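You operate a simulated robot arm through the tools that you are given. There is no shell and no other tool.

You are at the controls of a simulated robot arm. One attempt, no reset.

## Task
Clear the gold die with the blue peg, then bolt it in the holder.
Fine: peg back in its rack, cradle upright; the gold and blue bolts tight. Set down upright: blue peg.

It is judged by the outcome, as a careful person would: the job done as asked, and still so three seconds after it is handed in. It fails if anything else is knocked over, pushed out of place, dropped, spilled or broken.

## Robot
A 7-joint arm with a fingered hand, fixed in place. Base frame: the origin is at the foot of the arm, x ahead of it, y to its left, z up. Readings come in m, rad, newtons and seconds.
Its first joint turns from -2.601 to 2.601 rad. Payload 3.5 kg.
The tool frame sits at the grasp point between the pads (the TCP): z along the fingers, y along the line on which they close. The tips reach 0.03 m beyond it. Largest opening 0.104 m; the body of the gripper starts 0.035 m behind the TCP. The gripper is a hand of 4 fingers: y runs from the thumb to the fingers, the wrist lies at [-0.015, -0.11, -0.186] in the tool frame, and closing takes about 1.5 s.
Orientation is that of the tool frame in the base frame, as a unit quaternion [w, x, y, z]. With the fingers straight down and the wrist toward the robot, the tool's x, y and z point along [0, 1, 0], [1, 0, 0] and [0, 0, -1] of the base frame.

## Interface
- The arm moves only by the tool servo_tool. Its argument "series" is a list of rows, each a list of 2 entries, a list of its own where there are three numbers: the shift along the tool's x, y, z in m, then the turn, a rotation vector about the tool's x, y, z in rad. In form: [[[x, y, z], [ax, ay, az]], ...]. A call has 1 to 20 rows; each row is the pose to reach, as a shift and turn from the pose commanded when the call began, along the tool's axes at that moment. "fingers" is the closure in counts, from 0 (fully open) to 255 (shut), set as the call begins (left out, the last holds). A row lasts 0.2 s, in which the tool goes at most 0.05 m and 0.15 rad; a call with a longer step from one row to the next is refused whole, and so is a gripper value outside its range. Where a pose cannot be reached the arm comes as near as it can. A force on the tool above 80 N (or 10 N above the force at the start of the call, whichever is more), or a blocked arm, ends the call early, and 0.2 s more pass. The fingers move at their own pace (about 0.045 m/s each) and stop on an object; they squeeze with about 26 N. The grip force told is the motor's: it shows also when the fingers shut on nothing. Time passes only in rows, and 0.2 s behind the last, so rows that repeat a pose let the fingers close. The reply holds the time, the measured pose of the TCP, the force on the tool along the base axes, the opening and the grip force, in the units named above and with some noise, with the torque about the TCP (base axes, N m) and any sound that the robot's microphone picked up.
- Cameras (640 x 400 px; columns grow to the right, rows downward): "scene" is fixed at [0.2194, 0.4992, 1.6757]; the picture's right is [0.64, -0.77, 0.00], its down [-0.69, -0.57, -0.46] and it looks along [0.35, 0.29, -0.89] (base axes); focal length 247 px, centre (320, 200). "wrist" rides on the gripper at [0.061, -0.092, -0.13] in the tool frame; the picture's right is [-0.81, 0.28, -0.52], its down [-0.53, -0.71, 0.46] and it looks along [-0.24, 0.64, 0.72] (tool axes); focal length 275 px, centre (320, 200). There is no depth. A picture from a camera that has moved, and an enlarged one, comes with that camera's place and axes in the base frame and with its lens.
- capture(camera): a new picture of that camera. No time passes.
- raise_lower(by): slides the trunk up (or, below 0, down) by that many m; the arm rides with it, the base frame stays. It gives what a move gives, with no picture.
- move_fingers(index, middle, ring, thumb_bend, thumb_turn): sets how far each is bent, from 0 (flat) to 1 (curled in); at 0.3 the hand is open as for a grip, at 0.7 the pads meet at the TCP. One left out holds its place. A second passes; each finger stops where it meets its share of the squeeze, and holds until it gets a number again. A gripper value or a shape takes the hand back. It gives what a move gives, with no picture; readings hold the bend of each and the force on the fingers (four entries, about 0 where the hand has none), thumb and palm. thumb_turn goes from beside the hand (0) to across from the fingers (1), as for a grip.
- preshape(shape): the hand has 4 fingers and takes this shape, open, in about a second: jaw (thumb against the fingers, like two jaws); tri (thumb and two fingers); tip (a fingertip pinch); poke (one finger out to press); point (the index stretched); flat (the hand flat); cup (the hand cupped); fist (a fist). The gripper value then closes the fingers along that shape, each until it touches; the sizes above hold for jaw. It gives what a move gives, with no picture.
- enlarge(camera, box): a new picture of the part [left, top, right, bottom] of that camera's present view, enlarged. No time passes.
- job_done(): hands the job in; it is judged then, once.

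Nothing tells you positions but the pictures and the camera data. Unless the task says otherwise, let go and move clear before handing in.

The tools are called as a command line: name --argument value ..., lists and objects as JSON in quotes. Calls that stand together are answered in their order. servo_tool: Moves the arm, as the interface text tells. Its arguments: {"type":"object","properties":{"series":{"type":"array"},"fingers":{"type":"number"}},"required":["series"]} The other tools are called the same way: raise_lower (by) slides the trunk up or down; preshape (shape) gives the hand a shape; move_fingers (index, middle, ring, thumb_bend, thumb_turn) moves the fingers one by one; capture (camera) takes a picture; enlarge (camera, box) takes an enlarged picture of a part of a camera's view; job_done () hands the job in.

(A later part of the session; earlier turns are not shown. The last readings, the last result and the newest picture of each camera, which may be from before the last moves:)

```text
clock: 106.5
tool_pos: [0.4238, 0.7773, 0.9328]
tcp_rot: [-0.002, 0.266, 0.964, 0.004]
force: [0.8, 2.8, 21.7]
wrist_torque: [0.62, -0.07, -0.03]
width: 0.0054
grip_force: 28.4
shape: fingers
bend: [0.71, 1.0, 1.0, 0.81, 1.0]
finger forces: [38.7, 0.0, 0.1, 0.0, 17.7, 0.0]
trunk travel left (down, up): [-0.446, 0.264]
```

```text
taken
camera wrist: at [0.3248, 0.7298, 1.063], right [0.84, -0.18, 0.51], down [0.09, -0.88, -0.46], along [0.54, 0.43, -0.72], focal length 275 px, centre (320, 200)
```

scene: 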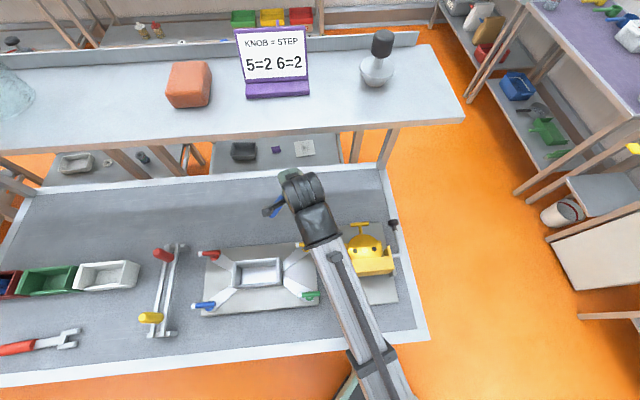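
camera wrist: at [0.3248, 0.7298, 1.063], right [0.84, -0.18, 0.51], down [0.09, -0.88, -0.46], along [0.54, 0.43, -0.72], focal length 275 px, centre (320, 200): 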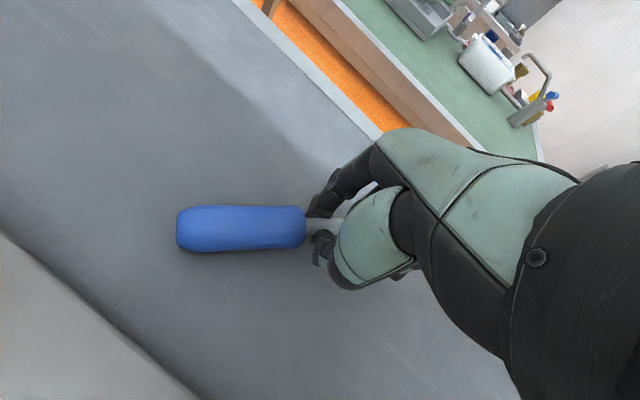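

The peg is on the table. I'll ease up and open gently so it doesn't roll.

servo_tool --series '[[[0, 0, -0.003], [0, 0, 0]], [[0, 0, -0.003], [0, 0, 0]]]'

move_fingers --index 0.66 --thumb_bend 0.68

servo_tool --series '[[[0, 0, -0.03], [0, 0, 0]], [[0, 0, -0.06], [0, 0, 0]], [[0, 0, -0.09], [0, 0, 0]], [[0, 0, -0.11], [0, 0, 0]]]'

capture --camera "wrist"

enlarge --camera "wrist" --box '[160, 150, 360, 300]'

enlarge --camera "scene" --box '[220, 150, 340, 250]'

```text
clock: 107.1
tool_pos: [0.423, 0.7784, 0.9312]
tcp_rot: [-0.001, 0.266, 0.964, 0.0]
force: [0.6, 2.4, 13.6]
wrist_torque: [0.42, -0.05, 0.01]
width: 0.0053
grip_force: 24.0
shape: fingers
bend: [0.71, 1.0, 1.0, 0.81, 1.0]
finger forces: [30.8, 0.0, 0.1, 0.0, 17.2, 0.0]
trunk travel left (down, up): [-0.446, 0.264]
```

```text
clock: 108.1
tool_pos: [0.4242, 0.7775, 0.9334]
tcp_rot: [-0.002, 0.266, 0.964, 0.0]
force: [-0.7, 6.5, 18.2]
wrist_torque: [0.63, 0.01, -0.01]
width: 0.0149
grip_force: 9.2
shape: fingers
bend: [0.61, 1.0, 1.0, 0.68, 1.0]
finger forces: [17.9, 0.0, 0.1, 0.0, 0.1, 0.0]
trunk travel left (down, up): [-0.446, 0.264]
```

```text
clock: 109.1
tool_pos: [0.425, 0.7772, 1.0435]
tcp_rot: [-0.002, 0.267, 0.964, 0.0]
force: [-0.6, 0.2, -0.2]
wrist_torque: [-0.01, 0.01, -0.01]
width: 0.0088
grip_force: 0.0
shape: fingers
bend: [0.66, 1.0, 1.0, 0.68, 1.0]
finger forces: [0.0, 0.0, 0.1, 0.0, 0.0, 0.1]
trunk travel left (down, up): [-0.446, 0.264]
```

```text
taken
camera wrist: at [0.326, 0.7302, 1.174], right [0.84, -0.18, 0.51], down [0.09, -0.89, -0.46], along [0.54, 0.43, -0.73], focal length 275 px, centre (320, 200)
```

wrist: 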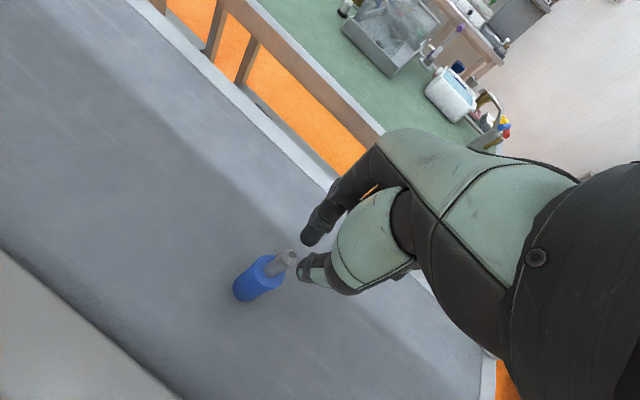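

```text
2.67 times, centred on (260, 225) of wrist
camera zoom: at [0.326, 0.7302, 1.174], right [0.84, -0.18, 0.51], down [0.09, -0.89, -0.46], along [0.54, 0.43, -0.73], focal length 734 px, centre (480, 133)
```

zoom: 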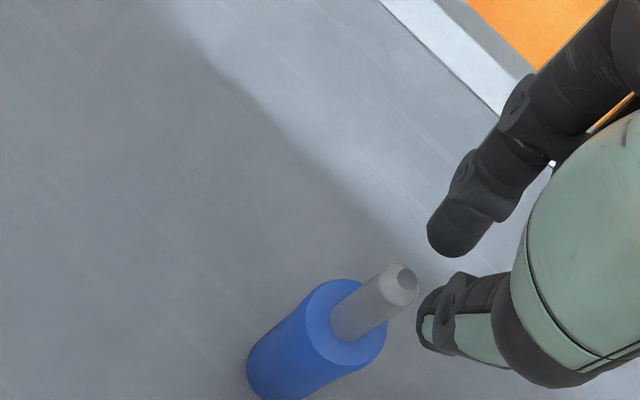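

```text
4.00 times, centred on (280, 200) of scene
camera zoom: at [0.2194, 0.4992, 1.6757], right [0.64, -0.77, 0.0], down [-0.69, -0.57, -0.46], along [0.35, 0.29, -0.89], focal length 989 px, centre (480, 200)
```

zoom: 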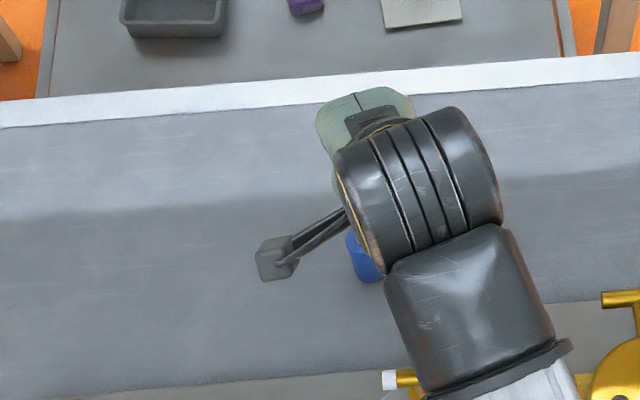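

Surprisingly, the peg swung up with the fingers and now appears to be standing on its head (upside down). I'll wait a moment and look again.

servo_tool --series '[[[0, 0, 0], [0, 0, 0]], [[0, 0, 0], [0, 0, 0]], [[0, 0, 0], [0, 0, 0]]]'

enlarge --camera "wrist" --box '[160, 150, 360, 300]'

```text
clock: 109.9
tool_pos: [0.4246, 0.7774, 1.0434]
tcp_rot: [-0.002, 0.267, 0.964, -0.001]
force: [0.5, -0.5, 0.3]
wrist_torque: [0.02, -0.01, 0.01]
width: 0.0087
grip_force: 0.0
shape: fingers
bend: [0.66, 1.0, 1.0, 0.68, 1.0]
finger forces: [0.0, 0.0, 0.0, 0.0, 0.0, 0.0]
trunk travel left (down, up): [-0.446, 0.264]
```

```text
2.67 times, centred on (260, 225) of wrist
camera zoom: at [0.326, 0.7304, 1.1736], right [0.84, -0.18, 0.51], down [0.09, -0.89, -0.46], along [0.54, 0.43, -0.73], focal length 734 px, centre (480, 133)
```

zoom: 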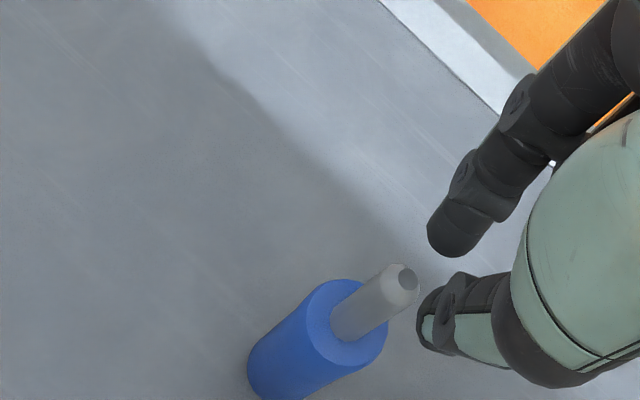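

It is standing stably on its head, perfectly vertical at about (0.416, 0.782). I can grip it sideways from the left (hand pointing right) and swing the hand over to point left, which would bring the peg tip-down. I'll back away and test the "pointing left" pose in free space first.

servo_tool --series '[[[0, 0, -0.03], [0, 0, 0]], [[0, -0.04, -0.05], [0, 0, 0]], [[0, -0.085, -0.07], [0, 0, 0]], [[0, -0.13, -0.09], [0, 0, 0]], [[0, -0.17, -0.1], [0, 0, 0]]]'

servo_tool --series '[[[0, 0, 0], [0, 0.14, 0]], [[0, 0, 0], [0, 0.28, 0]], [[0, 0, 0], [0, 0.42, 0]], [[0, 0, 0], [0, 0.56, 0]], [[0, 0, 0], [0, 0.7, 0]], [[0, 0, 0], [0, 0.84, 0]], [[0, 0, 0], [0, 0.98, 0]], [[0, 0, 0], [0, 1.12, 0]], [[0, 0, 0], [0, 1.26, 0]], [[0, 0, 0], [0, 1.4, 0]], [[0, 0, 0], [0, 1.54, 0]]]'

capture --camera "scene"

```text
clock: 111.1
tool_pos: [0.3372, 0.6315, 1.1434]
tcp_rot: [-0.001, 0.266, 0.964, 0.002]
force: [-0.3, -0.2, -1.0]
wrist_torque: [-0.01, 0.01, 0.04]
width: 0.0087
grip_force: 0.0
shape: fingers
bend: [0.66, 1.0, 1.0, 0.68, 1.0]
finger forces: [0.1, 0.0, 0.0, 0.0, 0.0, 0.1]
trunk travel left (down, up): [-0.446, 0.264]
```

```text
clock: 113.5
tool_pos: [0.3392, 0.631, 1.141]
tcp_rot: [-0.674, 0.191, 0.689, 0.186]
force: [-0.1, 0.3, -0.2]
wrist_torque: [-0.01, 0.0, -0.02]
width: 0.0088
grip_force: 0.1
shape: fingers
bend: [0.66, 1.0, 1.0, 0.68, 1.0]
finger forces: [0.0, 0.0, 0.0, 0.0, 0.1, 0.0]
trunk travel left (down, up): [-0.446, 0.264]
```

```text
taken
```

scene: 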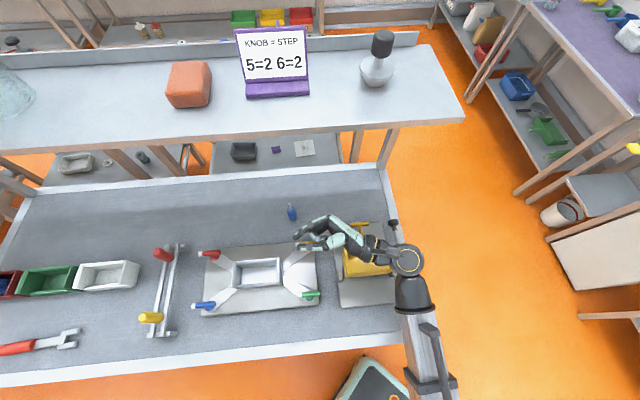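

The "pointing left" pose works too. Given the camera bracket's clearance, the cleanest route is to tip the standing peg gently over to the right (tip pointing right). I can then grip its head on the open table and swing the hand to point left. Returning to pointing down now.

servo_tool --series '[[[0, 0, 0], [0, -0.14, 0]], [[0, 0, 0], [0, -0.28, 0]], [[0, 0, 0], [0, -0.42, 0]], [[0, 0, 0], [0, -0.56, 0]], [[0, 0, 0], [0, -0.7, 0]], [[0, 0, 0], [0, -0.84, 0]], [[0, 0, 0], [0, -0.98, 0]], [[0, 0, 0], [0, -1.12, 0]], [[0, 0, 0], [0, -1.26, 0]], [[0, 0, 0], [0, -1.4, 0]], [[0, 0, 0], [0, -1.54, 0]]]' --fingers 255

enlarge --camera "scene" --box '[240, 170, 340, 250]'

```text
clock: 115.9
tool_pos: [0.3378, 0.6323, 1.1425]
tcp_rot: [-0.001, 0.266, 0.964, 0.0]
force: [-0.3, 0.2, 0.0]
wrist_torque: [0.03, 0.02, -0.03]
width: 0.0002
grip_force: 26.6
shape: tip
bend: [0.7, 1.0, 1.0, 0.49, 1.0]
finger forces: [0.1, 0.0, 0.1, 0.0, 0.0, 0.0]
trunk travel left (down, up): [-0.446, 0.264]
```

```text
5.00 times, centred on (290, 210) of scene
camera zoom: at [0.2194, 0.4992, 1.6757], right [0.64, -0.77, 0.0], down [-0.69, -0.57, -0.46], along [0.35, 0.29, -0.89], focal length 1236 px, centre (470, 150)
```

zoom: 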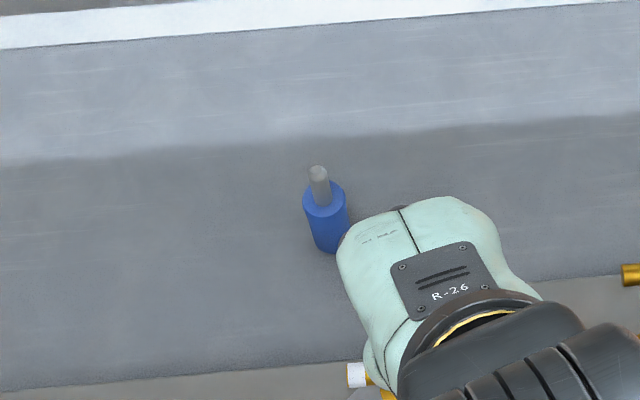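

The peg stands at (0.412, 0.782). I'll move to its left with the closed hand at shaft height.

servo_tool --series '[[[0.0176, 0.0333, 0.015], [0, 0, 0]], [[0.0352, 0.0666, 0.03], [0, 0, 0]], [[0.0528, 0.1, 0.045], [0, 0, 0]], [[0.0704, 0.1333, 0.06], [0, 0, 0]], [[0.088, 0.1666, 0.08], [0, 0, 0]], [[0.088, 0.1666, 0.11], [0, 0, 0]], [[0.088, 0.1666, 0.14], [0, 0, 0]], [[0.088, 0.1666, 0.155], [0, 0, 0]]]'

capture --camera "wrist"

enlarge --camera "scene" --box '[240, 170, 340, 250]'

```text
clock: 117.7
tool_pos: [0.3475, 0.8213, 0.9864]
tcp_rot: [-0.002, 0.267, 0.964, 0.0]
force: [-0.7, -0.1, -0.1]
wrist_torque: [0.03, 0.02, 0.01]
width: 0.0
grip_force: 26.0
shape: tip
bend: [0.7, 1.0, 1.0, 0.49, 1.0]
finger forces: [0.0, 0.1, 0.0, 0.0, 0.0, 0.1]
trunk travel left (down, up): [-0.446, 0.264]
```

```text
taken
camera wrist: at [0.2486, 0.7732, 1.1179], right [0.84, -0.18, 0.51], down [0.09, -0.89, -0.46], along [0.54, 0.43, -0.73], focal length 275 px, centre (320, 200)
```

wrist: 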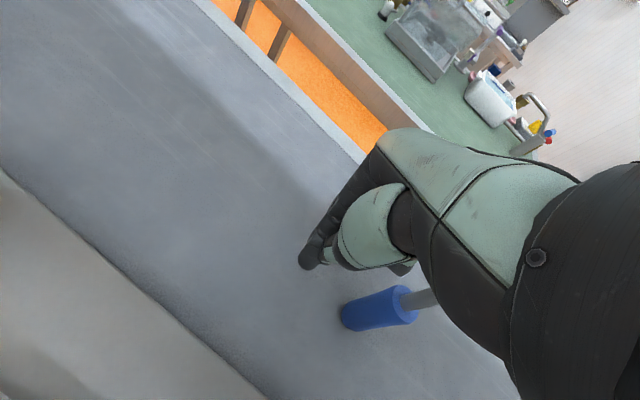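

```text
5.00 times, centred on (290, 210) of scene
camera zoom: at [0.2194, 0.4992, 1.6757], right [0.64, -0.77, 0.0], down [-0.69, -0.57, -0.46], along [0.35, 0.29, -0.89], focal length 1236 px, centre (470, 150)
```

zoom: 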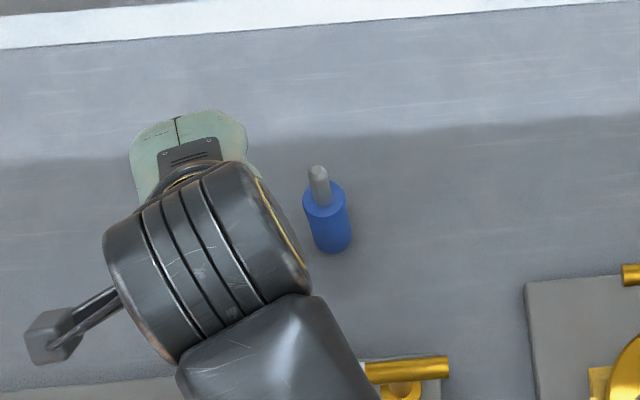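

I'm left of the peg and level with its shaft. I'll push slowly to the right to tip it.

servo_tool --series '[[[-0.008, 0, 0], [0, 0, 0]], [[-0.016, 0, 0], [0, 0, 0]], [[-0.024, 0, 0], [0, 0, 0]], [[-0.032, 0, 0], [0, 0, 0]], [[-0.038, 0, 0], [0, 0, 0]]]'

enlarge --camera "scene" --box '[240, 170, 340, 250]'

capture --camera "wrist"

```text
clock: 118.9
tool_pos: [0.3808, 0.8004, 0.9878]
tcp_rot: [-0.002, 0.266, 0.964, 0.0]
force: [0.6, 0.3, 0.2]
wrist_torque: [-0.02, -0.01, 0.0]
width: 0.0
grip_force: 26.2
shape: tip
bend: [0.7, 1.0, 1.0, 0.49, 1.0]
finger forces: [0.1, 0.0, 0.1, 0.0, 0.0, 0.0]
trunk travel left (down, up): [-0.446, 0.264]
```

```text
5.00 times, centred on (290, 210) of scene
camera zoom: at [0.2194, 0.4992, 1.6757], right [0.64, -0.77, 0.0], down [-0.69, -0.57, -0.46], along [0.35, 0.29, -0.89], focal length 1236 px, centre (470, 150)
```

zoom: 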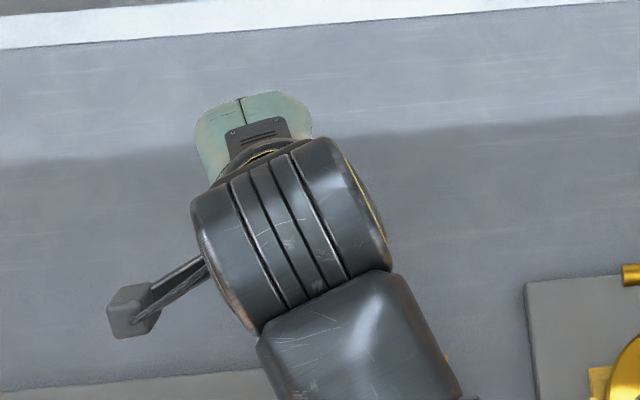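

```text
taken
camera wrist: at [0.2809, 0.7536, 1.1182], right [0.84, -0.18, 0.51], down [0.09, -0.89, -0.46], along [0.54, 0.43, -0.73], focal length 275 px, centre (320, 200)
```

wrist: 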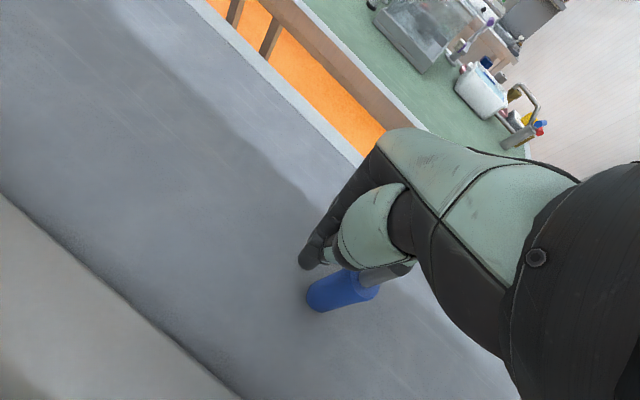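

servo_tool --series '[[[-0.006, 0, 0], [0, 0, 0]], [[-0.012, 0, 0], [0, 0, 0]], [[-0.018, 0, 0], [0, 0, 0]], [[-0.024, 0, 0], [0, 0, 0]]]'

capture --camera "wrist"

```text
clock: 119.9
tool_pos: [0.4001, 0.7884, 0.9863]
tcp_rot: [-0.002, 0.266, 0.964, 0.0]
force: [-0.2, -0.2, -0.5]
wrist_torque: [0.0, -0.03, 0.02]
width: 0.0
grip_force: 26.4
shape: tip
bend: [0.7, 1.0, 1.0, 0.49, 1.0]
finger forces: [0.0, 0.0, 0.0, 0.0, 0.0, 0.0]
trunk travel left (down, up): [-0.446, 0.264]
```

```text
taken
camera wrist: at [0.3015, 0.7414, 1.118], right [0.84, -0.18, 0.51], down [0.09, -0.89, -0.46], along [0.54, 0.43, -0.73], focal length 275 px, centre (320, 200)
```

wrist: 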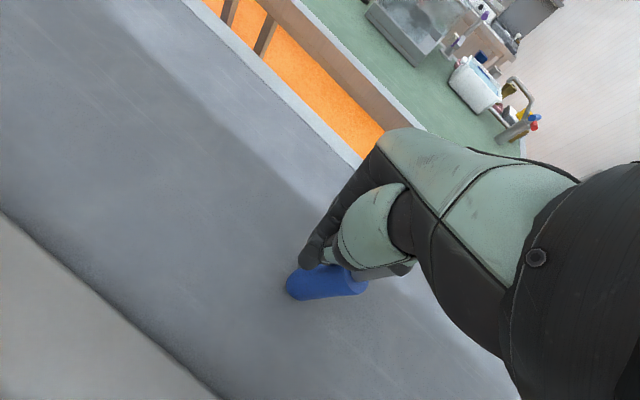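

servo_tool --series '[[[-0.005, 0, 0], [0, 0, 0]], [[-0.01, 0, 0], [0, 0, 0]], [[-0.015, 0, 0], [0, 0, 0]], [[-0.02, 0, 0], [0, 0, 0]], [[-0.025, 0, 0], [0, 0, 0]]]'

capture --camera "wrist"

enlarge --camera "scene" --box '[240, 170, 340, 250]'

```text
clock: 121.1
tool_pos: [0.4224, 0.7753, 0.9871]
tcp_rot: [-0.002, 0.267, 0.964, -0.001]
force: [-0.1, -0.6, 0.9]
wrist_torque: [-0.03, 0.0, 0.0]
width: 0.0
grip_force: 25.8
shape: tip
bend: [0.7, 1.0, 1.0, 0.49, 1.0]
finger forces: [0.0, 0.1, 0.1, 0.0, 0.0, 0.0]
trunk travel left (down, up): [-0.446, 0.264]
```

```text
taken
camera wrist: at [0.3233, 0.7283, 1.1183], right [0.84, -0.18, 0.51], down [0.09, -0.89, -0.46], along [0.54, 0.43, -0.73], focal length 275 px, centre (320, 200)
```

wrist: 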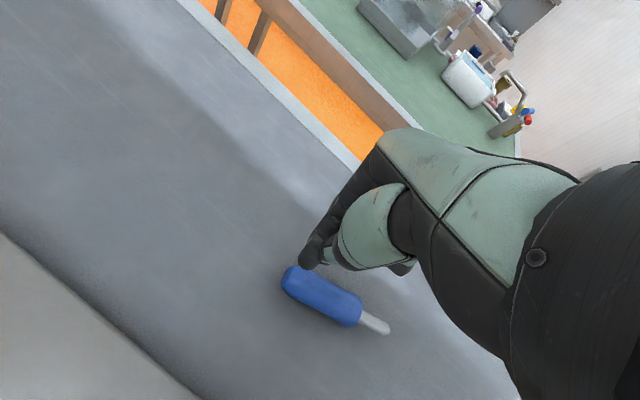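

```text
5.00 times, centred on (290, 210) of scene
camera zoom: at [0.2194, 0.4992, 1.6757], right [0.64, -0.77, 0.0], down [-0.69, -0.57, -0.46], along [0.35, 0.29, -0.89], focal length 1236 px, centre (470, 150)
```

zoom: 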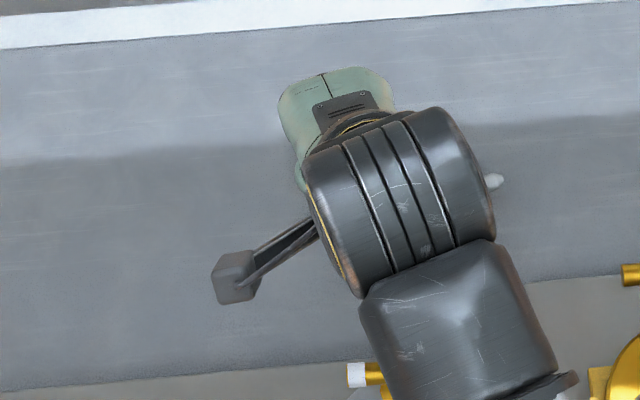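

It tipped over neatly with the tip to the right. I'll rise and check that it's at rest.

servo_tool --series '[[[0, 0, -0.03], [0, 0, 0]], [[0, 0, -0.06], [0, 0, 0]], [[0.02, -0.01, -0.09], [0, 0, 0]], [[0.03, -0.03, -0.1], [0, 0, 0]]]'

preshape --shape "tri"

capture --camera "wrist"

enlarge --camera "wrist" --box '[180, 150, 420, 330]'

enlarge --camera "scene" --box '[240, 170, 340, 250]'

```text
clock: 122.1
tool_pos: [0.3816, 0.7652, 1.0865]
tcp_rot: [-0.001, 0.267, 0.964, 0.0]
force: [-0.3, 0.3, 0.6]
wrist_torque: [0.0, 0.01, 0.02]
width: 0.0
grip_force: 26.2
shape: tip
bend: [0.7, 1.0, 1.0, 0.49, 1.0]
finger forces: [0.0, 0.1, 0.0, 0.0, 0.0, 0.0]
trunk travel left (down, up): [-0.446, 0.264]
```

```text
clock: 123.0
tool_pos: [0.3808, 0.7659, 1.0865]
tcp_rot: [-0.002, 0.266, 0.964, 0.0]
force: [0.2, -0.2, 0.7]
wrist_torque: [0.0, -0.01, 0.03]
width: 0.1038
grip_force: 0.1
shape: tri
bend: [0.3, 0.3, 0.99, 0.3, 0.98]
finger forces: [0.1, 0.1, 0.1, 0.0, 0.0, 0.0]
trunk travel left (down, up): [-0.446, 0.264]
```

```text
taken
camera wrist: at [0.2822, 0.7185, 1.2176], right [0.84, -0.18, 0.51], down [0.09, -0.89, -0.46], along [0.54, 0.43, -0.73], focal length 275 px, centre (320, 200)
```

wrist: 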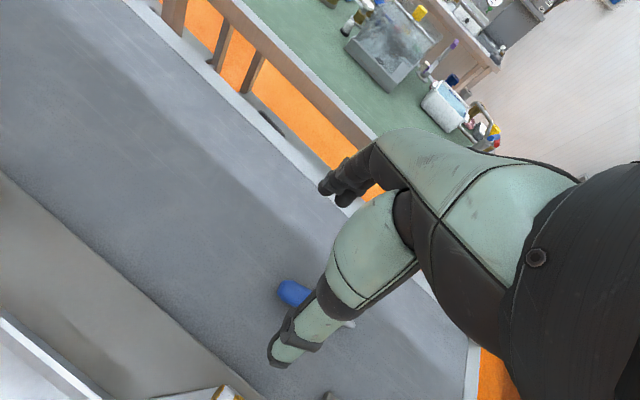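

```text
2.22 times, centred on (300, 240) of wrist
camera zoom: at [0.2822, 0.7185, 1.2176], right [0.84, -0.18, 0.51], down [0.09, -0.89, -0.46], along [0.54, 0.43, -0.73], focal length 612 px, centre (364, 111)
```

zoom: 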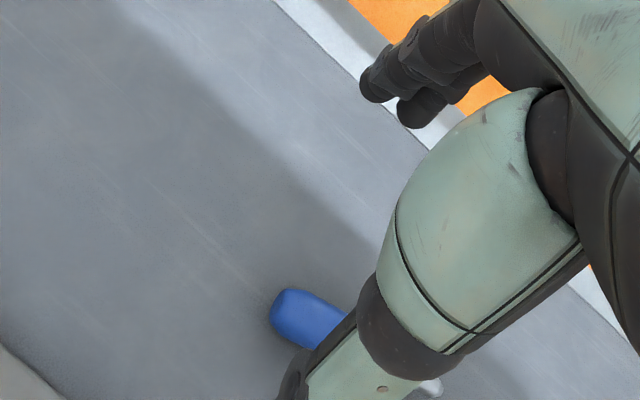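

```text
5.00 times, centred on (290, 210) of scene
camera zoom: at [0.2194, 0.4992, 1.6757], right [0.64, -0.77, 0.0], down [-0.69, -0.57, -0.46], along [0.35, 0.29, -0.89], focal length 1236 px, centre (470, 150)
```

zoom: 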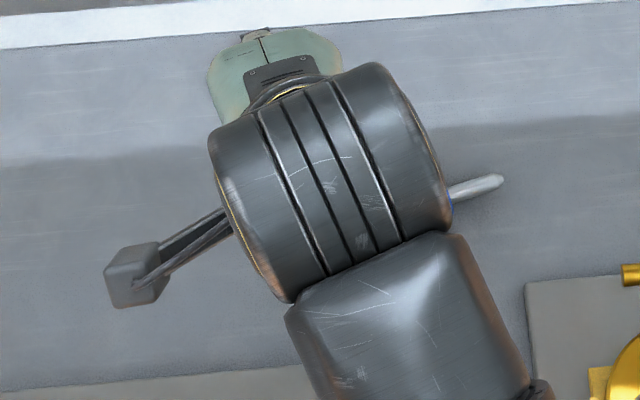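

At rest: head end ≈ (0.424, 0.771), tip ≈ (0.516, 0.718). The three-finger shape is ready, so I'll move over the head with the jaws across it.

servo_tool --series '[[[-0.03, 0.014, 0], [0, 0, 0.0]], [[-0.0625, 0.0274, 0.02], [0, 0, 0]], [[-0.0625, 0.0274, 0.05], [0, 0, 0]], [[-0.0625, 0.0274, 0.085], [0, 0, 0]], [[-0.0625, 0.0274, 0.085], [0, 0, 0]]]'

capture --camera "wrist"

enlarge --camera "wrist" --box '[180, 150, 420, 330]'

```text
clock: 124.2
tool_pos: [0.4481, 0.7571, 1.002]
tcp_rot: [-0.002, 0.267, 0.964, 0.0]
force: [-0.2, 0.1, -0.4]
wrist_torque: [-0.01, 0.05, -0.01]
width: 0.1036
grip_force: 0.1
shape: tri
bend: [0.3, 0.3, 0.99, 0.3, 0.98]
finger forces: [0.0, 0.0, 0.0, 0.1, 0.0, 0.1]
trunk travel left (down, up): [-0.446, 0.264]
```

```text
taken
camera wrist: at [0.3494, 0.7105, 1.1327], right [0.84, -0.18, 0.51], down [0.09, -0.89, -0.46], along [0.54, 0.43, -0.73], focal length 275 px, centre (320, 200)
```

wrist: 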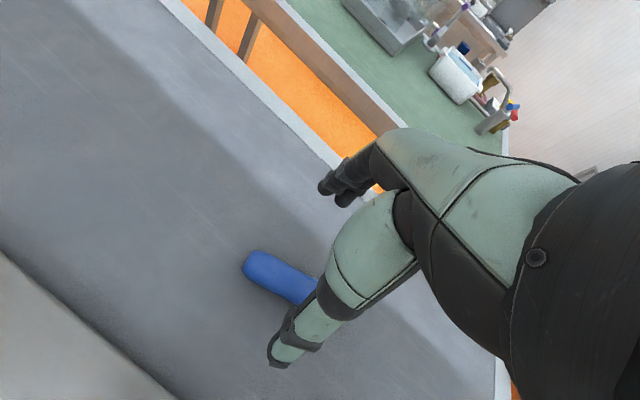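

```text
2.22 times, centred on (300, 240) of wrist
camera zoom: at [0.3494, 0.7105, 1.1327], right [0.84, -0.18, 0.51], down [0.09, -0.89, -0.46], along [0.54, 0.43, -0.73], focal length 612 px, centre (364, 111)
```

zoom: 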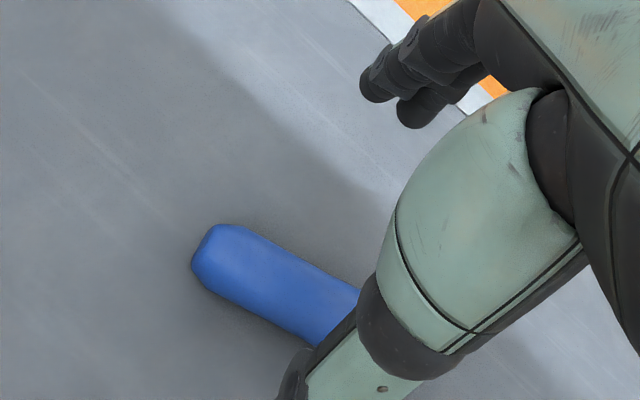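

The head lies centred between thumb and fingers, parallel to the jaws. Descending to table level and closing.

servo_tool --series '[[[0, 0.001, 0.02], [0, 0, 0]], [[0, 0.001, 0.04], [0, 0, 0]], [[0, 0.001, 0.055], [0, 0, 0]], [[0, 0.001, 0.062], [0, 0, 0]]]'

servo_tool --series '[[[0, 0, 0], [0, 0, 0]], [[0, 0, 0], [0, 0, 0]], [[0, 0, 0], [0, 0, 0]], [[0, 0, 0], [0, 0, 0]], [[0, 0, 0], [0, 0, 0]], [[0, 0, 0], [0, 0, 0]], [[0, 0, 0], [0, 0, 0]], [[0, 0, 0], [0, 0, 0]]]' --fingers 255

enlarge --camera "wrist" --box '[180, 150, 420, 330]'

```text
clock: 125.2
tool_pos: [0.4478, 0.7582, 0.9393]
tcp_rot: [-0.003, 0.266, 0.964, -0.001]
force: [-0.2, -0.3, 0.4]
wrist_torque: [0.01, 0.01, 0.0]
width: 0.1036
grip_force: 0.0
shape: tri
bend: [0.3, 0.3, 0.99, 0.3, 0.98]
finger forces: [0.0, 0.1, 0.0, 0.0, 0.0, 0.0]
trunk travel left (down, up): [-0.446, 0.264]
```

```text
clock: 127.0
tool_pos: [0.449, 0.7576, 0.9388]
tcp_rot: [-0.002, 0.267, 0.964, 0.0]
force: [-1.3, -0.5, 2.3]
wrist_torque: [-0.05, 0.03, 0.0]
width: 0.0206
grip_force: 25.7
shape: tri
bend: [0.73, 0.59, 1.0, 0.74, 1.0]
finger forces: [11.7, 11.1, 0.0, 0.0, 21.9, 0.0]
trunk travel left (down, up): [-0.446, 0.264]
```

```text
2.22 times, centred on (300, 240) of wrist
camera zoom: at [0.3498, 0.7102, 1.0709], right [0.84, -0.18, 0.51], down [0.09, -0.89, -0.46], along [0.54, 0.43, -0.73], focal length 612 px, centre (364, 111)
```

zoom: 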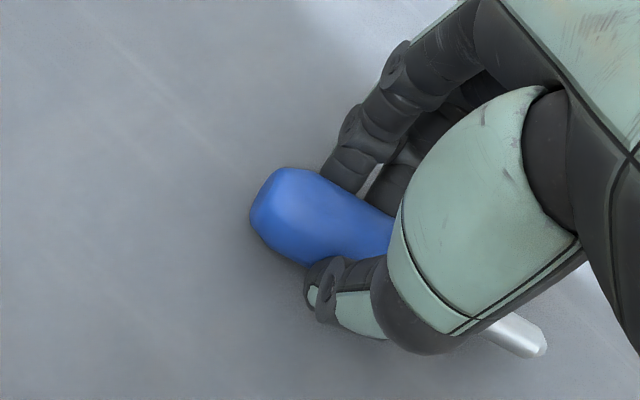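

Good three-finger grip on the head. Lifting.

servo_tool --series '[[[0, 0, -0.01], [0, 0, 0]], [[0, 0, -0.025], [0, 0, 0]], [[0, 0, -0.045], [0, 0, 0]], [[0, 0, -0.07], [0, 0, 0]]]'

enlarge --camera "wrist" --box '[180, 150, 420, 330]'

```text
clock: 128.0
tool_pos: [0.4493, 0.7582, 1.0093]
tcp_rot: [-0.002, 0.266, 0.964, -0.001]
force: [0.3, 0.3, -1.0]
wrist_torque: [0.03, 0.0, -0.01]
width: 0.0204
grip_force: 25.9
shape: tri
bend: [0.73, 0.59, 1.0, 0.74, 1.0]
finger forces: [11.8, 11.1, 0.1, 0.0, 20.6, 0.0]
trunk travel left (down, up): [-0.446, 0.264]
```

```text
2.22 times, centred on (300, 240) of wrist
camera zoom: at [0.3504, 0.7111, 1.1409], right [0.84, -0.18, 0.51], down [0.09, -0.89, -0.46], along [0.54, 0.43, -0.73], focal length 612 px, centre (364, 111)
```

zoom: 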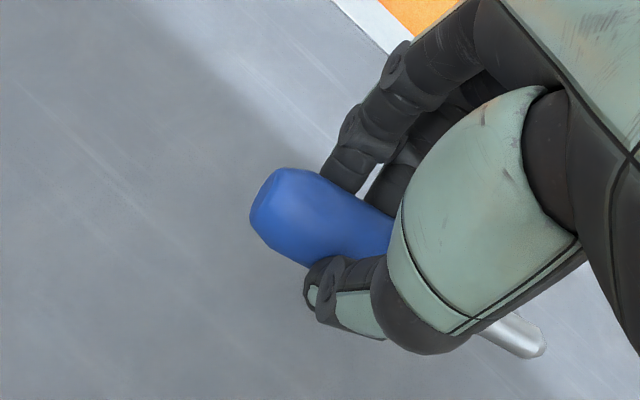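

Solid. I'll rise, back off to the spot where the "pointing left" pose was proven, and swing the hand so the peg hangs tip-down.

servo_tool --series '[[[0, 0, -0.04], [0, 0, 0]], [[0, -0.02, -0.08], [0, 0, 0]], [[0.015, -0.05, -0.11], [0, 0, 0]], [[0.03, -0.085, -0.131], [0, 0, 0]], [[0.05, -0.12, -0.131], [0, 0, 0]], [[0.0776, -0.1605, -0.131], [0, 0, 0]]]'

servo_tool --series '[[[0, 0, 0], [0, 0.14, 0]], [[0, 0, 0], [0, 0.28, 0]], [[0, 0, 0], [0, 0.42, 0]], [[0, 0, 0], [0, 0.56, 0]], [[0, 0, 0], [0, 0.7, 0]], [[0, 0, 0], [0, 0.84, 0]], [[0, 0, 0], [0, 0.98, 0]], [[0, 0, 0], [0, 1.12, 0]], [[0, 0, 0], [0, 1.26, 0]], [[0, 0, 0], [0, 1.4, 0]], [[0, 0, 0], [0, 1.54, 0]]]'

capture --camera "scene"

capture --camera "wrist"

enlarge --camera "scene" --box '[240, 180, 360, 280]'

```text
clock: 129.4
tool_pos: [0.3008, 0.658, 1.1417]
tcp_rot: [-0.002, 0.266, 0.964, 0.0]
force: [0.2, 0.5, -0.3]
wrist_torque: [-0.01, 0.04, 0.0]
width: 0.0205
grip_force: 25.7
shape: tri
bend: [0.73, 0.59, 1.0, 0.74, 1.0]
finger forces: [11.7, 11.1, 0.1, 0.0, 20.7, 0.1]
trunk travel left (down, up): [-0.446, 0.264]
```

```text
clock: 131.8
tool_pos: [0.3015, 0.6613, 1.1419]
tcp_rot: [-0.673, 0.192, 0.69, 0.186]
force: [-0.3, 0.1, 0.6]
wrist_torque: [0.0, 0.01, 0.0]
width: 0.0203
grip_force: 25.8
shape: tri
bend: [0.73, 0.59, 1.0, 0.74, 1.0]
finger forces: [11.6, 11.1, 0.0, 0.1, 20.5, 0.0]
trunk travel left (down, up): [-0.446, 0.264]
```

```text
taken
```

scene: 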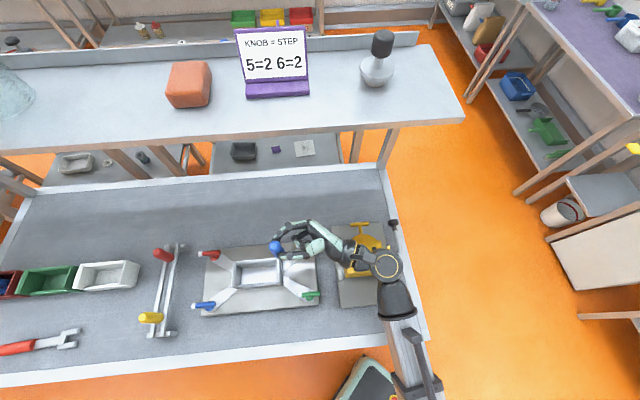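

```text
taken
camera wrist: at [0.3644, 0.5151, 1.2063], right [0.6, -0.04, -0.8], down [-0.75, -0.39, -0.54], along [-0.28, 0.92, -0.26], focal length 275 px, centre (320, 200)
```

wrist: 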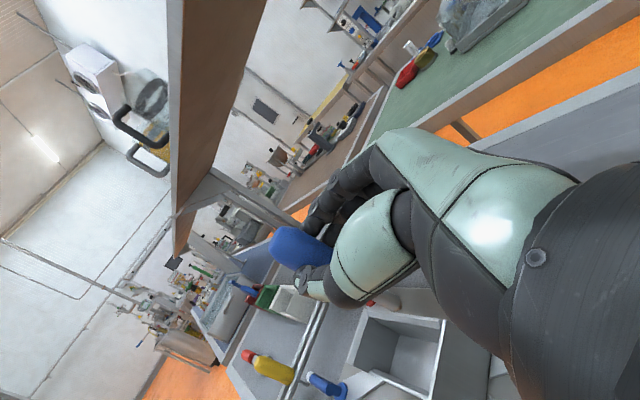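

```text
4.00 times, centred on (300, 230) of scene
camera zoom: at [0.2194, 0.4992, 1.6757], right [0.64, -0.77, 0.0], down [-0.69, -0.57, -0.46], along [0.35, 0.29, -0.89], focal length 989 px, centre (400, 80)
```

zoom: 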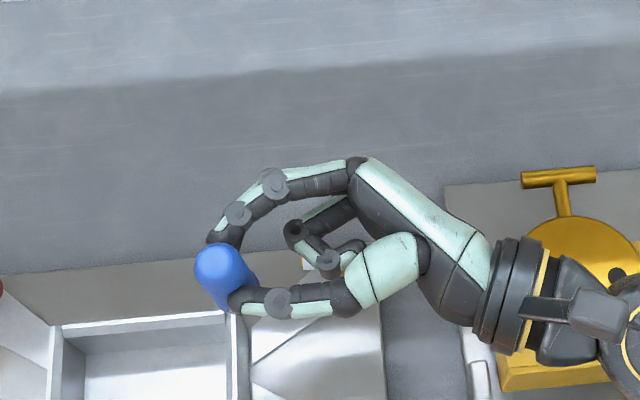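

Excellent — the peg is held tip-down at the fingertips. I'll carry it over the rack's blue slot at (0.0205, 0.890), correcting small tilts on the way.

servo_tool --series '[[[-0.001, 0.006, 0.041], [0, 0.003, 0.007]], [[-0.002, 0.013, 0.082], [0, 0.007, 0.014]], [[-0.003, 0.019, 0.123], [0, 0.01, 0.021]], [[-0.004, 0.026, 0.164], [0, 0.013, 0.028]], [[-0.005, 0.032, 0.206], [0, 0.016, 0.036]], [[-0.006, 0.038, 0.247], [0, 0.02, 0.043]], [[-0.007, 0.045, 0.288], [0, 0.023, 0.05]], [[-0.0084, 0.0512, 0.329], [0, 0.026, 0.057]], [[-0.0084, 0.0512, 0.329], [0, 0.026, 0.057]]]'

capture --camera "scene"

enlarge --camera "scene" --box '[110, 220, 220, 350]'

capture --camera "wrist"

```text
clock: 133.8
tool_pos: [0.044, 0.8726, 1.1235]
tcp_rot: [0.686, -0.209, -0.676, -0.17]
force: [-0.7, -0.6, -0.1]
wrist_torque: [-0.01, -0.01, 0.0]
width: 0.0204
grip_force: 26.2
shape: tri
bend: [0.73, 0.59, 1.0, 0.74, 1.0]
finger forces: [11.3, 11.1, 0.1, 0.1, 20.5, 0.0]
trunk travel left (down, up): [-0.446, 0.264]
```

```text
taken
```

scene: 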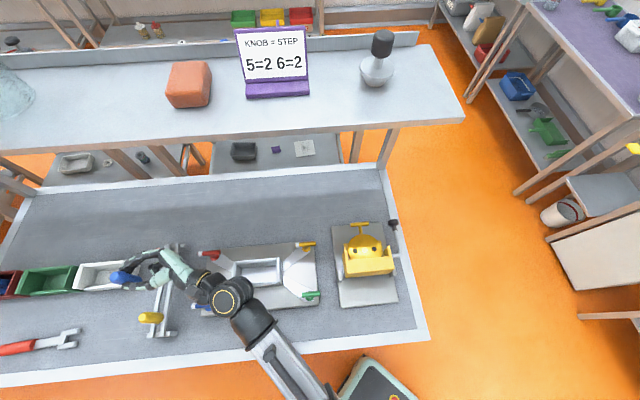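

```text
3.08 times, centred on (165, 285) of scene
camera zoom: at [0.2194, 0.4992, 1.6757], right [0.64, -0.77, 0.0], down [-0.69, -0.57, -0.46], along [0.35, 0.29, -0.89], focal length 761 px, centre (797, -62)
```

zoom: 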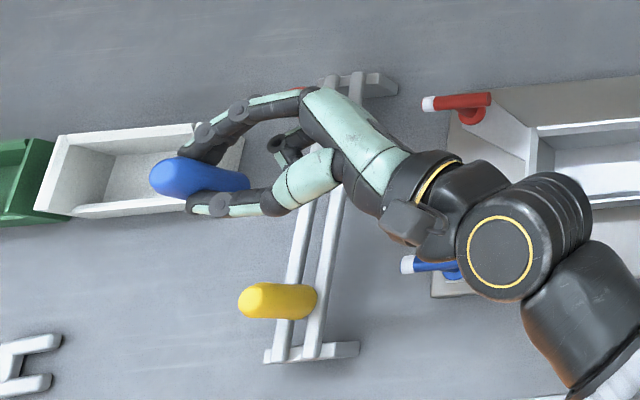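

```text
taken
camera wrist: at [0.1112, 0.7304, 1.1903], right [0.56, -0.07, -0.82], down [-0.77, -0.4, -0.49], along [-0.3, 0.91, -0.28], focal length 275 px, centre (320, 200)
```

wrist: 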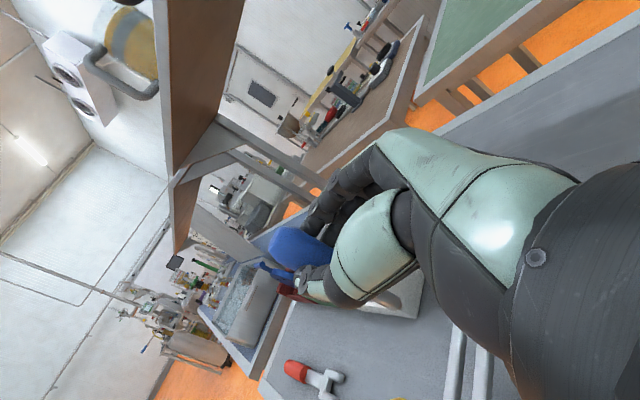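

The peg is above the rack. I'll zoom in to check its tilt before inserting.

enlarge --camera "scene" --box '[120, 255, 170, 290]'

enlarge --camera "wrist" --box '[230, 200, 370, 320]'

```text
11.43 times, centred on (145, 272) of scene
camera zoom: at [0.2194, 0.4992, 1.6757], right [0.64, -0.77, 0.0], down [-0.69, -0.57, -0.46], along [0.35, 0.29, -0.89], focal length 2826 px, centre (2320, -629)
```

zoom: 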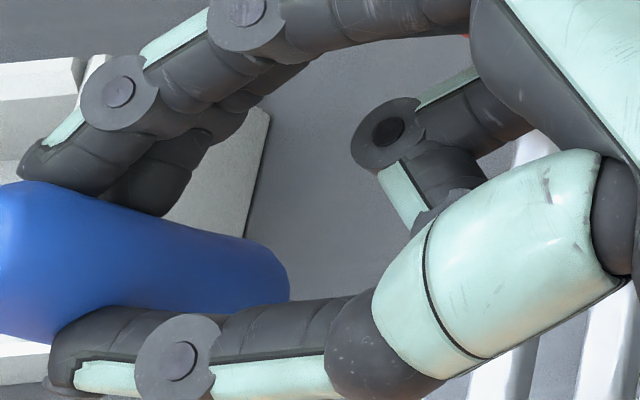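

```text
3.33 times, centred on (300, 260) of wrist
camera zoom: at [0.1112, 0.7304, 1.1903], right [0.56, -0.07, -0.82], down [-0.77, -0.4, -0.49], along [-0.3, 0.91, -0.28], focal length 918 px, centre (387, 0)
```

zoom: 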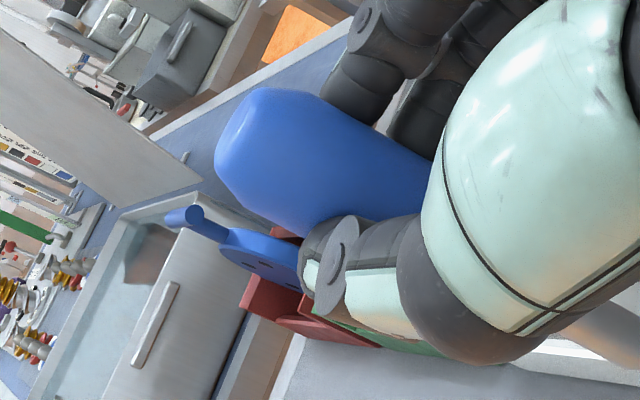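

The peg is vertical to within about a degree in both views. Now I need its exact offset from the rail gap, so I'll zoom on the rails.

enlarge --camera "scene" --box '[135, 265, 185, 305]'

enlarge --camera "scene" --box '[145, 235, 195, 275]'

enlarge --camera "scene" --box '[135, 300, 185, 345]'

```text
10.00 times, centred on (160, 285) of scene
camera zoom: at [0.2194, 0.4992, 1.6757], right [0.64, -0.77, 0.0], down [-0.69, -0.57, -0.46], along [0.35, 0.29, -0.89], focal length 2472 px, centre (1920, -650)
```

zoom: 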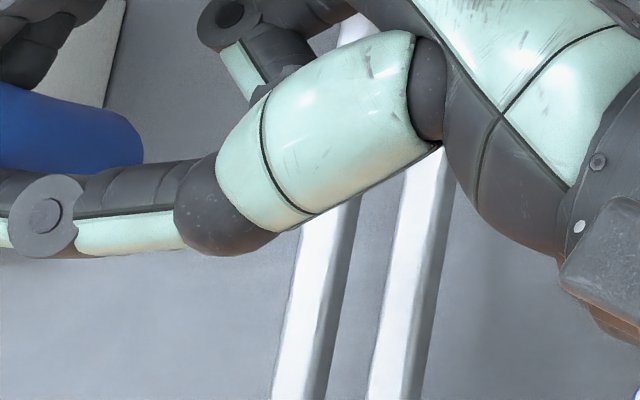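

```text
10.00 times, centred on (170, 255) of scene
camera zoom: at [0.2194, 0.4992, 1.6757], right [0.64, -0.77, 0.0], down [-0.69, -0.57, -0.46], along [0.35, 0.29, -0.89], focal length 2472 px, centre (1820, -350)
```

zoom: 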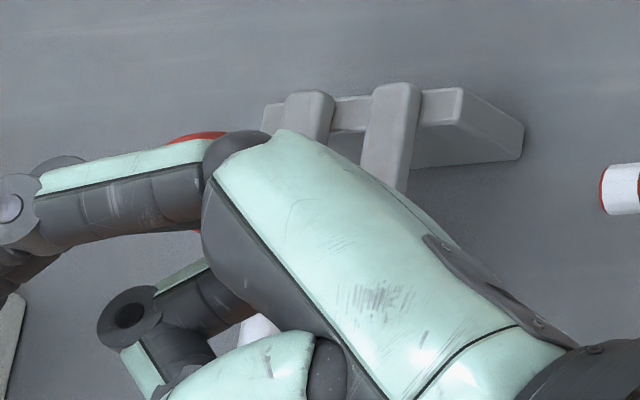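

```text
8.89 times, centred on (160, 322) of scene
camera zoom: at [0.2194, 0.4992, 1.6757], right [0.64, -0.77, 0.0], down [-0.69, -0.57, -0.46], along [0.35, 0.29, -0.89], focal length 2198 px, centre (1742, -889)
```

zoom: 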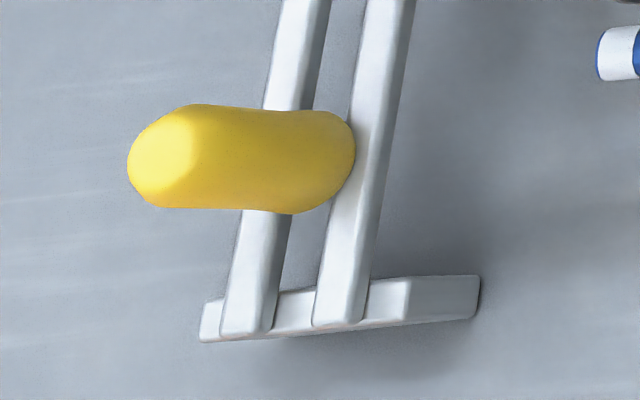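

The rail gap is about 14 mm wide, and I estimate I need to shift about 4 mm left. I'll shift, then lower until the tip is just above the rails.

servo_tool --series '[[[-0.02, 0.002, 0.002], [0, 0, 0]], [[-0.04, 0.0033, 0.0039], [0, 0, 0]], [[-0.06, 0.0044, 0.0039], [0, 0, 0]], [[-0.0685, 0.0049, 0.0039], [0, 0, 0]], [[-0.0685, 0.0049, 0.0039], [0, 0, 0]]]'

enlarge --camera "scene" --box '[115, 250, 195, 310]'

capture --camera "wrist"

```text
clock: 135.0
tool_pos: [0.0417, 0.8762, 1.0551]
tcp_rot: [0.687, -0.207, -0.676, -0.169]
force: [0.1, 0.4, -0.3]
wrist_torque: [0.0, -0.03, 0.02]
width: 0.0203
grip_force: 25.6
shape: tri
bend: [0.73, 0.59, 1.0, 0.74, 1.0]
finger forces: [11.4, 11.0, 0.0, 0.1, 20.4, 0.0]
trunk travel left (down, up): [-0.446, 0.264]
```

```text
6.67 times, centred on (155, 280) of scene
camera zoom: at [0.2194, 0.4992, 1.6757], right [0.64, -0.77, 0.0], down [-0.69, -0.57, -0.46], along [0.35, 0.29, -0.89], focal length 1648 px, centre (1420, -333)
```

zoom: 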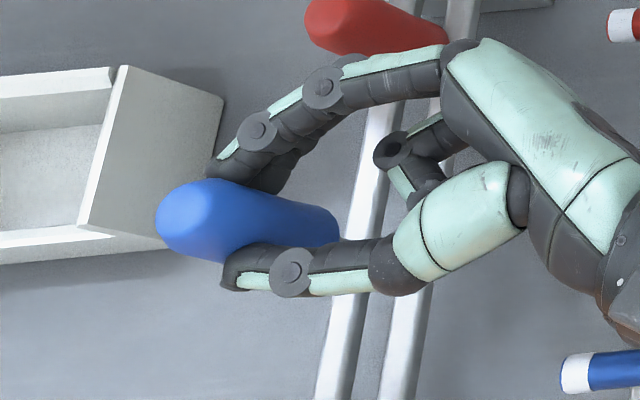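

```text
taken
camera wrist: at [0.1088, 0.7333, 1.1218], right [0.56, -0.07, -0.82], down [-0.77, -0.4, -0.49], along [-0.3, 0.91, -0.28], focal length 275 px, centre (320, 200)
```

wrist: 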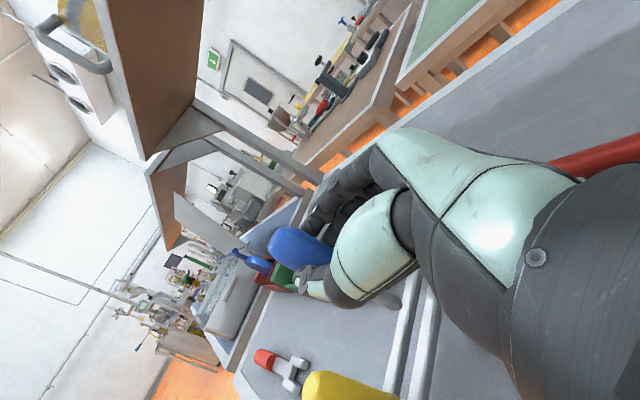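

The wrist camera can see the peg's tip near the rails. I'll zoom there.

enlarge --camera "wrist" --box '[340, 250, 460, 350]'

enlarge --camera "scene" --box '[140, 255, 190, 300]'

```text
4.00 times, centred on (400, 300) of wrist
camera zoom: at [0.1088, 0.7333, 1.1218], right [0.56, -0.07, -0.82], down [-0.77, -0.4, -0.49], along [-0.3, 0.91, -0.28], focal length 1101 px, centre (0, -200)
```

zoom: 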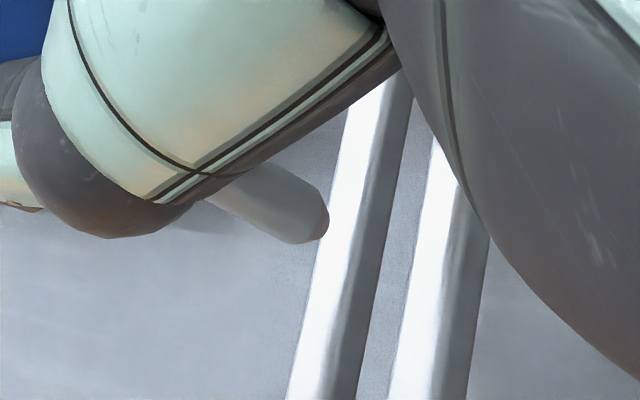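

```text
8.89 times, centred on (165, 278) of scene
camera zoom: at [0.2194, 0.4992, 1.6757], right [0.64, -0.77, 0.0], down [-0.69, -0.57, -0.46], along [0.35, 0.29, -0.89], focal length 2198 px, centre (1698, -489)
```

zoom: 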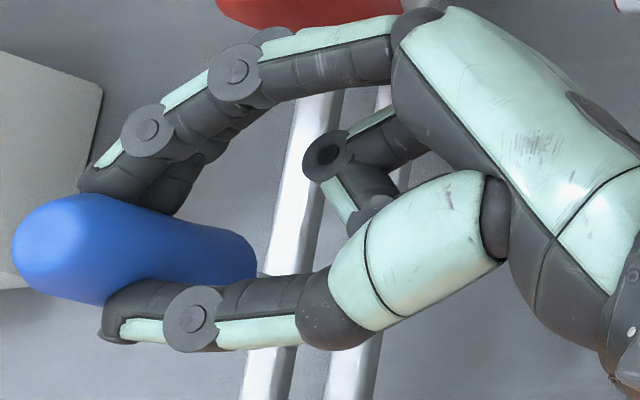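

Using both cameras, the rail top is at z≈0.956 and the gap centre only 2 mm to the right of the peg axis. I'll shift 2 mm and lower slowly into the slot.

servo_tool --series '[[[0, -0.0005, -0.0019], [0, 0, 0]], [[-0.007, -0.0001, -0.0019], [0, 0, 0]], [[-0.014, 0.0003, -0.0019], [0, 0, 0]], [[-0.021, 0.0007, -0.0019], [0, 0, 0]], [[-0.028, 0.0011, -0.0019], [0, 0, 0]]]'

enlarge --camera "wrist" --box '[340, 250, 460, 350]'

```text
clock: 136.2
tool_pos: [0.0439, 0.873, 1.0324]
tcp_rot: [0.688, -0.208, -0.674, -0.17]
force: [2.4, 1.7, 20.6]
wrist_torque: [0.4, 0.27, -0.07]
width: 0.02
grip_force: 25.8
shape: tri
bend: [0.73, 0.59, 1.0, 0.75, 1.0]
finger forces: [13.0, 12.0, 0.0, 0.0, 20.6, 0.0]
trunk travel left (down, up): [-0.446, 0.264]
```

```text
4.00 times, centred on (400, 300) of wrist
camera zoom: at [0.1113, 0.7301, 1.0972], right [0.56, -0.07, -0.83], down [-0.77, -0.4, -0.49], along [-0.3, 0.91, -0.28], focal length 1101 px, centre (0, -200)
```

zoom: 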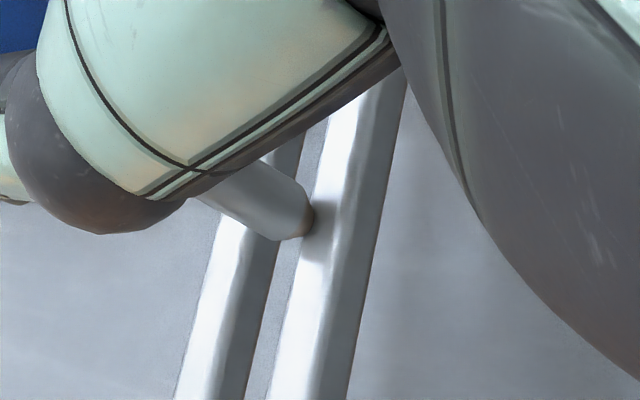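

The tip touched the right rail's edge; it needs to go about 3 mm left. I'll lift slightly, shift and lower again.

servo_tool --series '[[[0.008, 0, 0], [0, 0, 0]], [[0.008, 0.0008, 0.0031], [0, 0, 0]], [[0.004, 0.0008, 0.0031], [0, 0, 0]], [[0, 0.0008, 0.0031], [0, 0, 0]], [[-0.004, 0.001, 0.0031], [0, 0, 0]]]'

enlarge --camera "wrist" --box '[340, 250, 460, 350]'

```text
clock: 137.4
tool_pos: [0.0398, 0.8751, 1.0242]
tcp_rot: [0.687, -0.208, -0.676, -0.168]
force: [-0.1, 0.6, -0.9]
wrist_torque: [0.03, 0.03, -0.01]
width: 0.0201
grip_force: 26.5
shape: tri
bend: [0.73, 0.59, 1.0, 0.75, 1.0]
finger forces: [12.7, 11.7, 0.1, 0.1, 21.6, 0.1]
trunk travel left (down, up): [-0.446, 0.264]
```

```text
4.00 times, centred on (400, 300) of wrist
camera zoom: at [0.1073, 0.7326, 1.0915], right [0.56, -0.07, -0.82], down [-0.77, -0.4, -0.49], along [-0.3, 0.91, -0.28], focal length 1101 px, centre (0, -200)
```

zoom: 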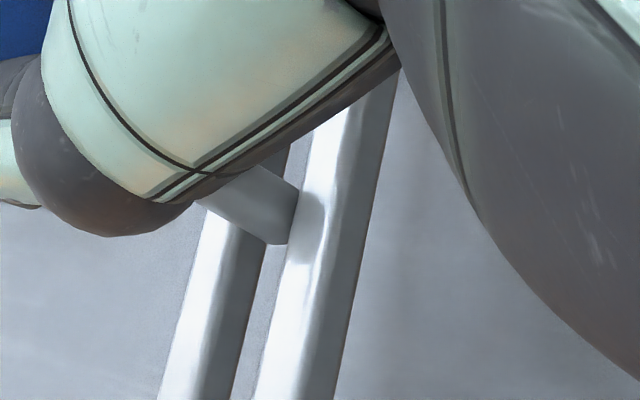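

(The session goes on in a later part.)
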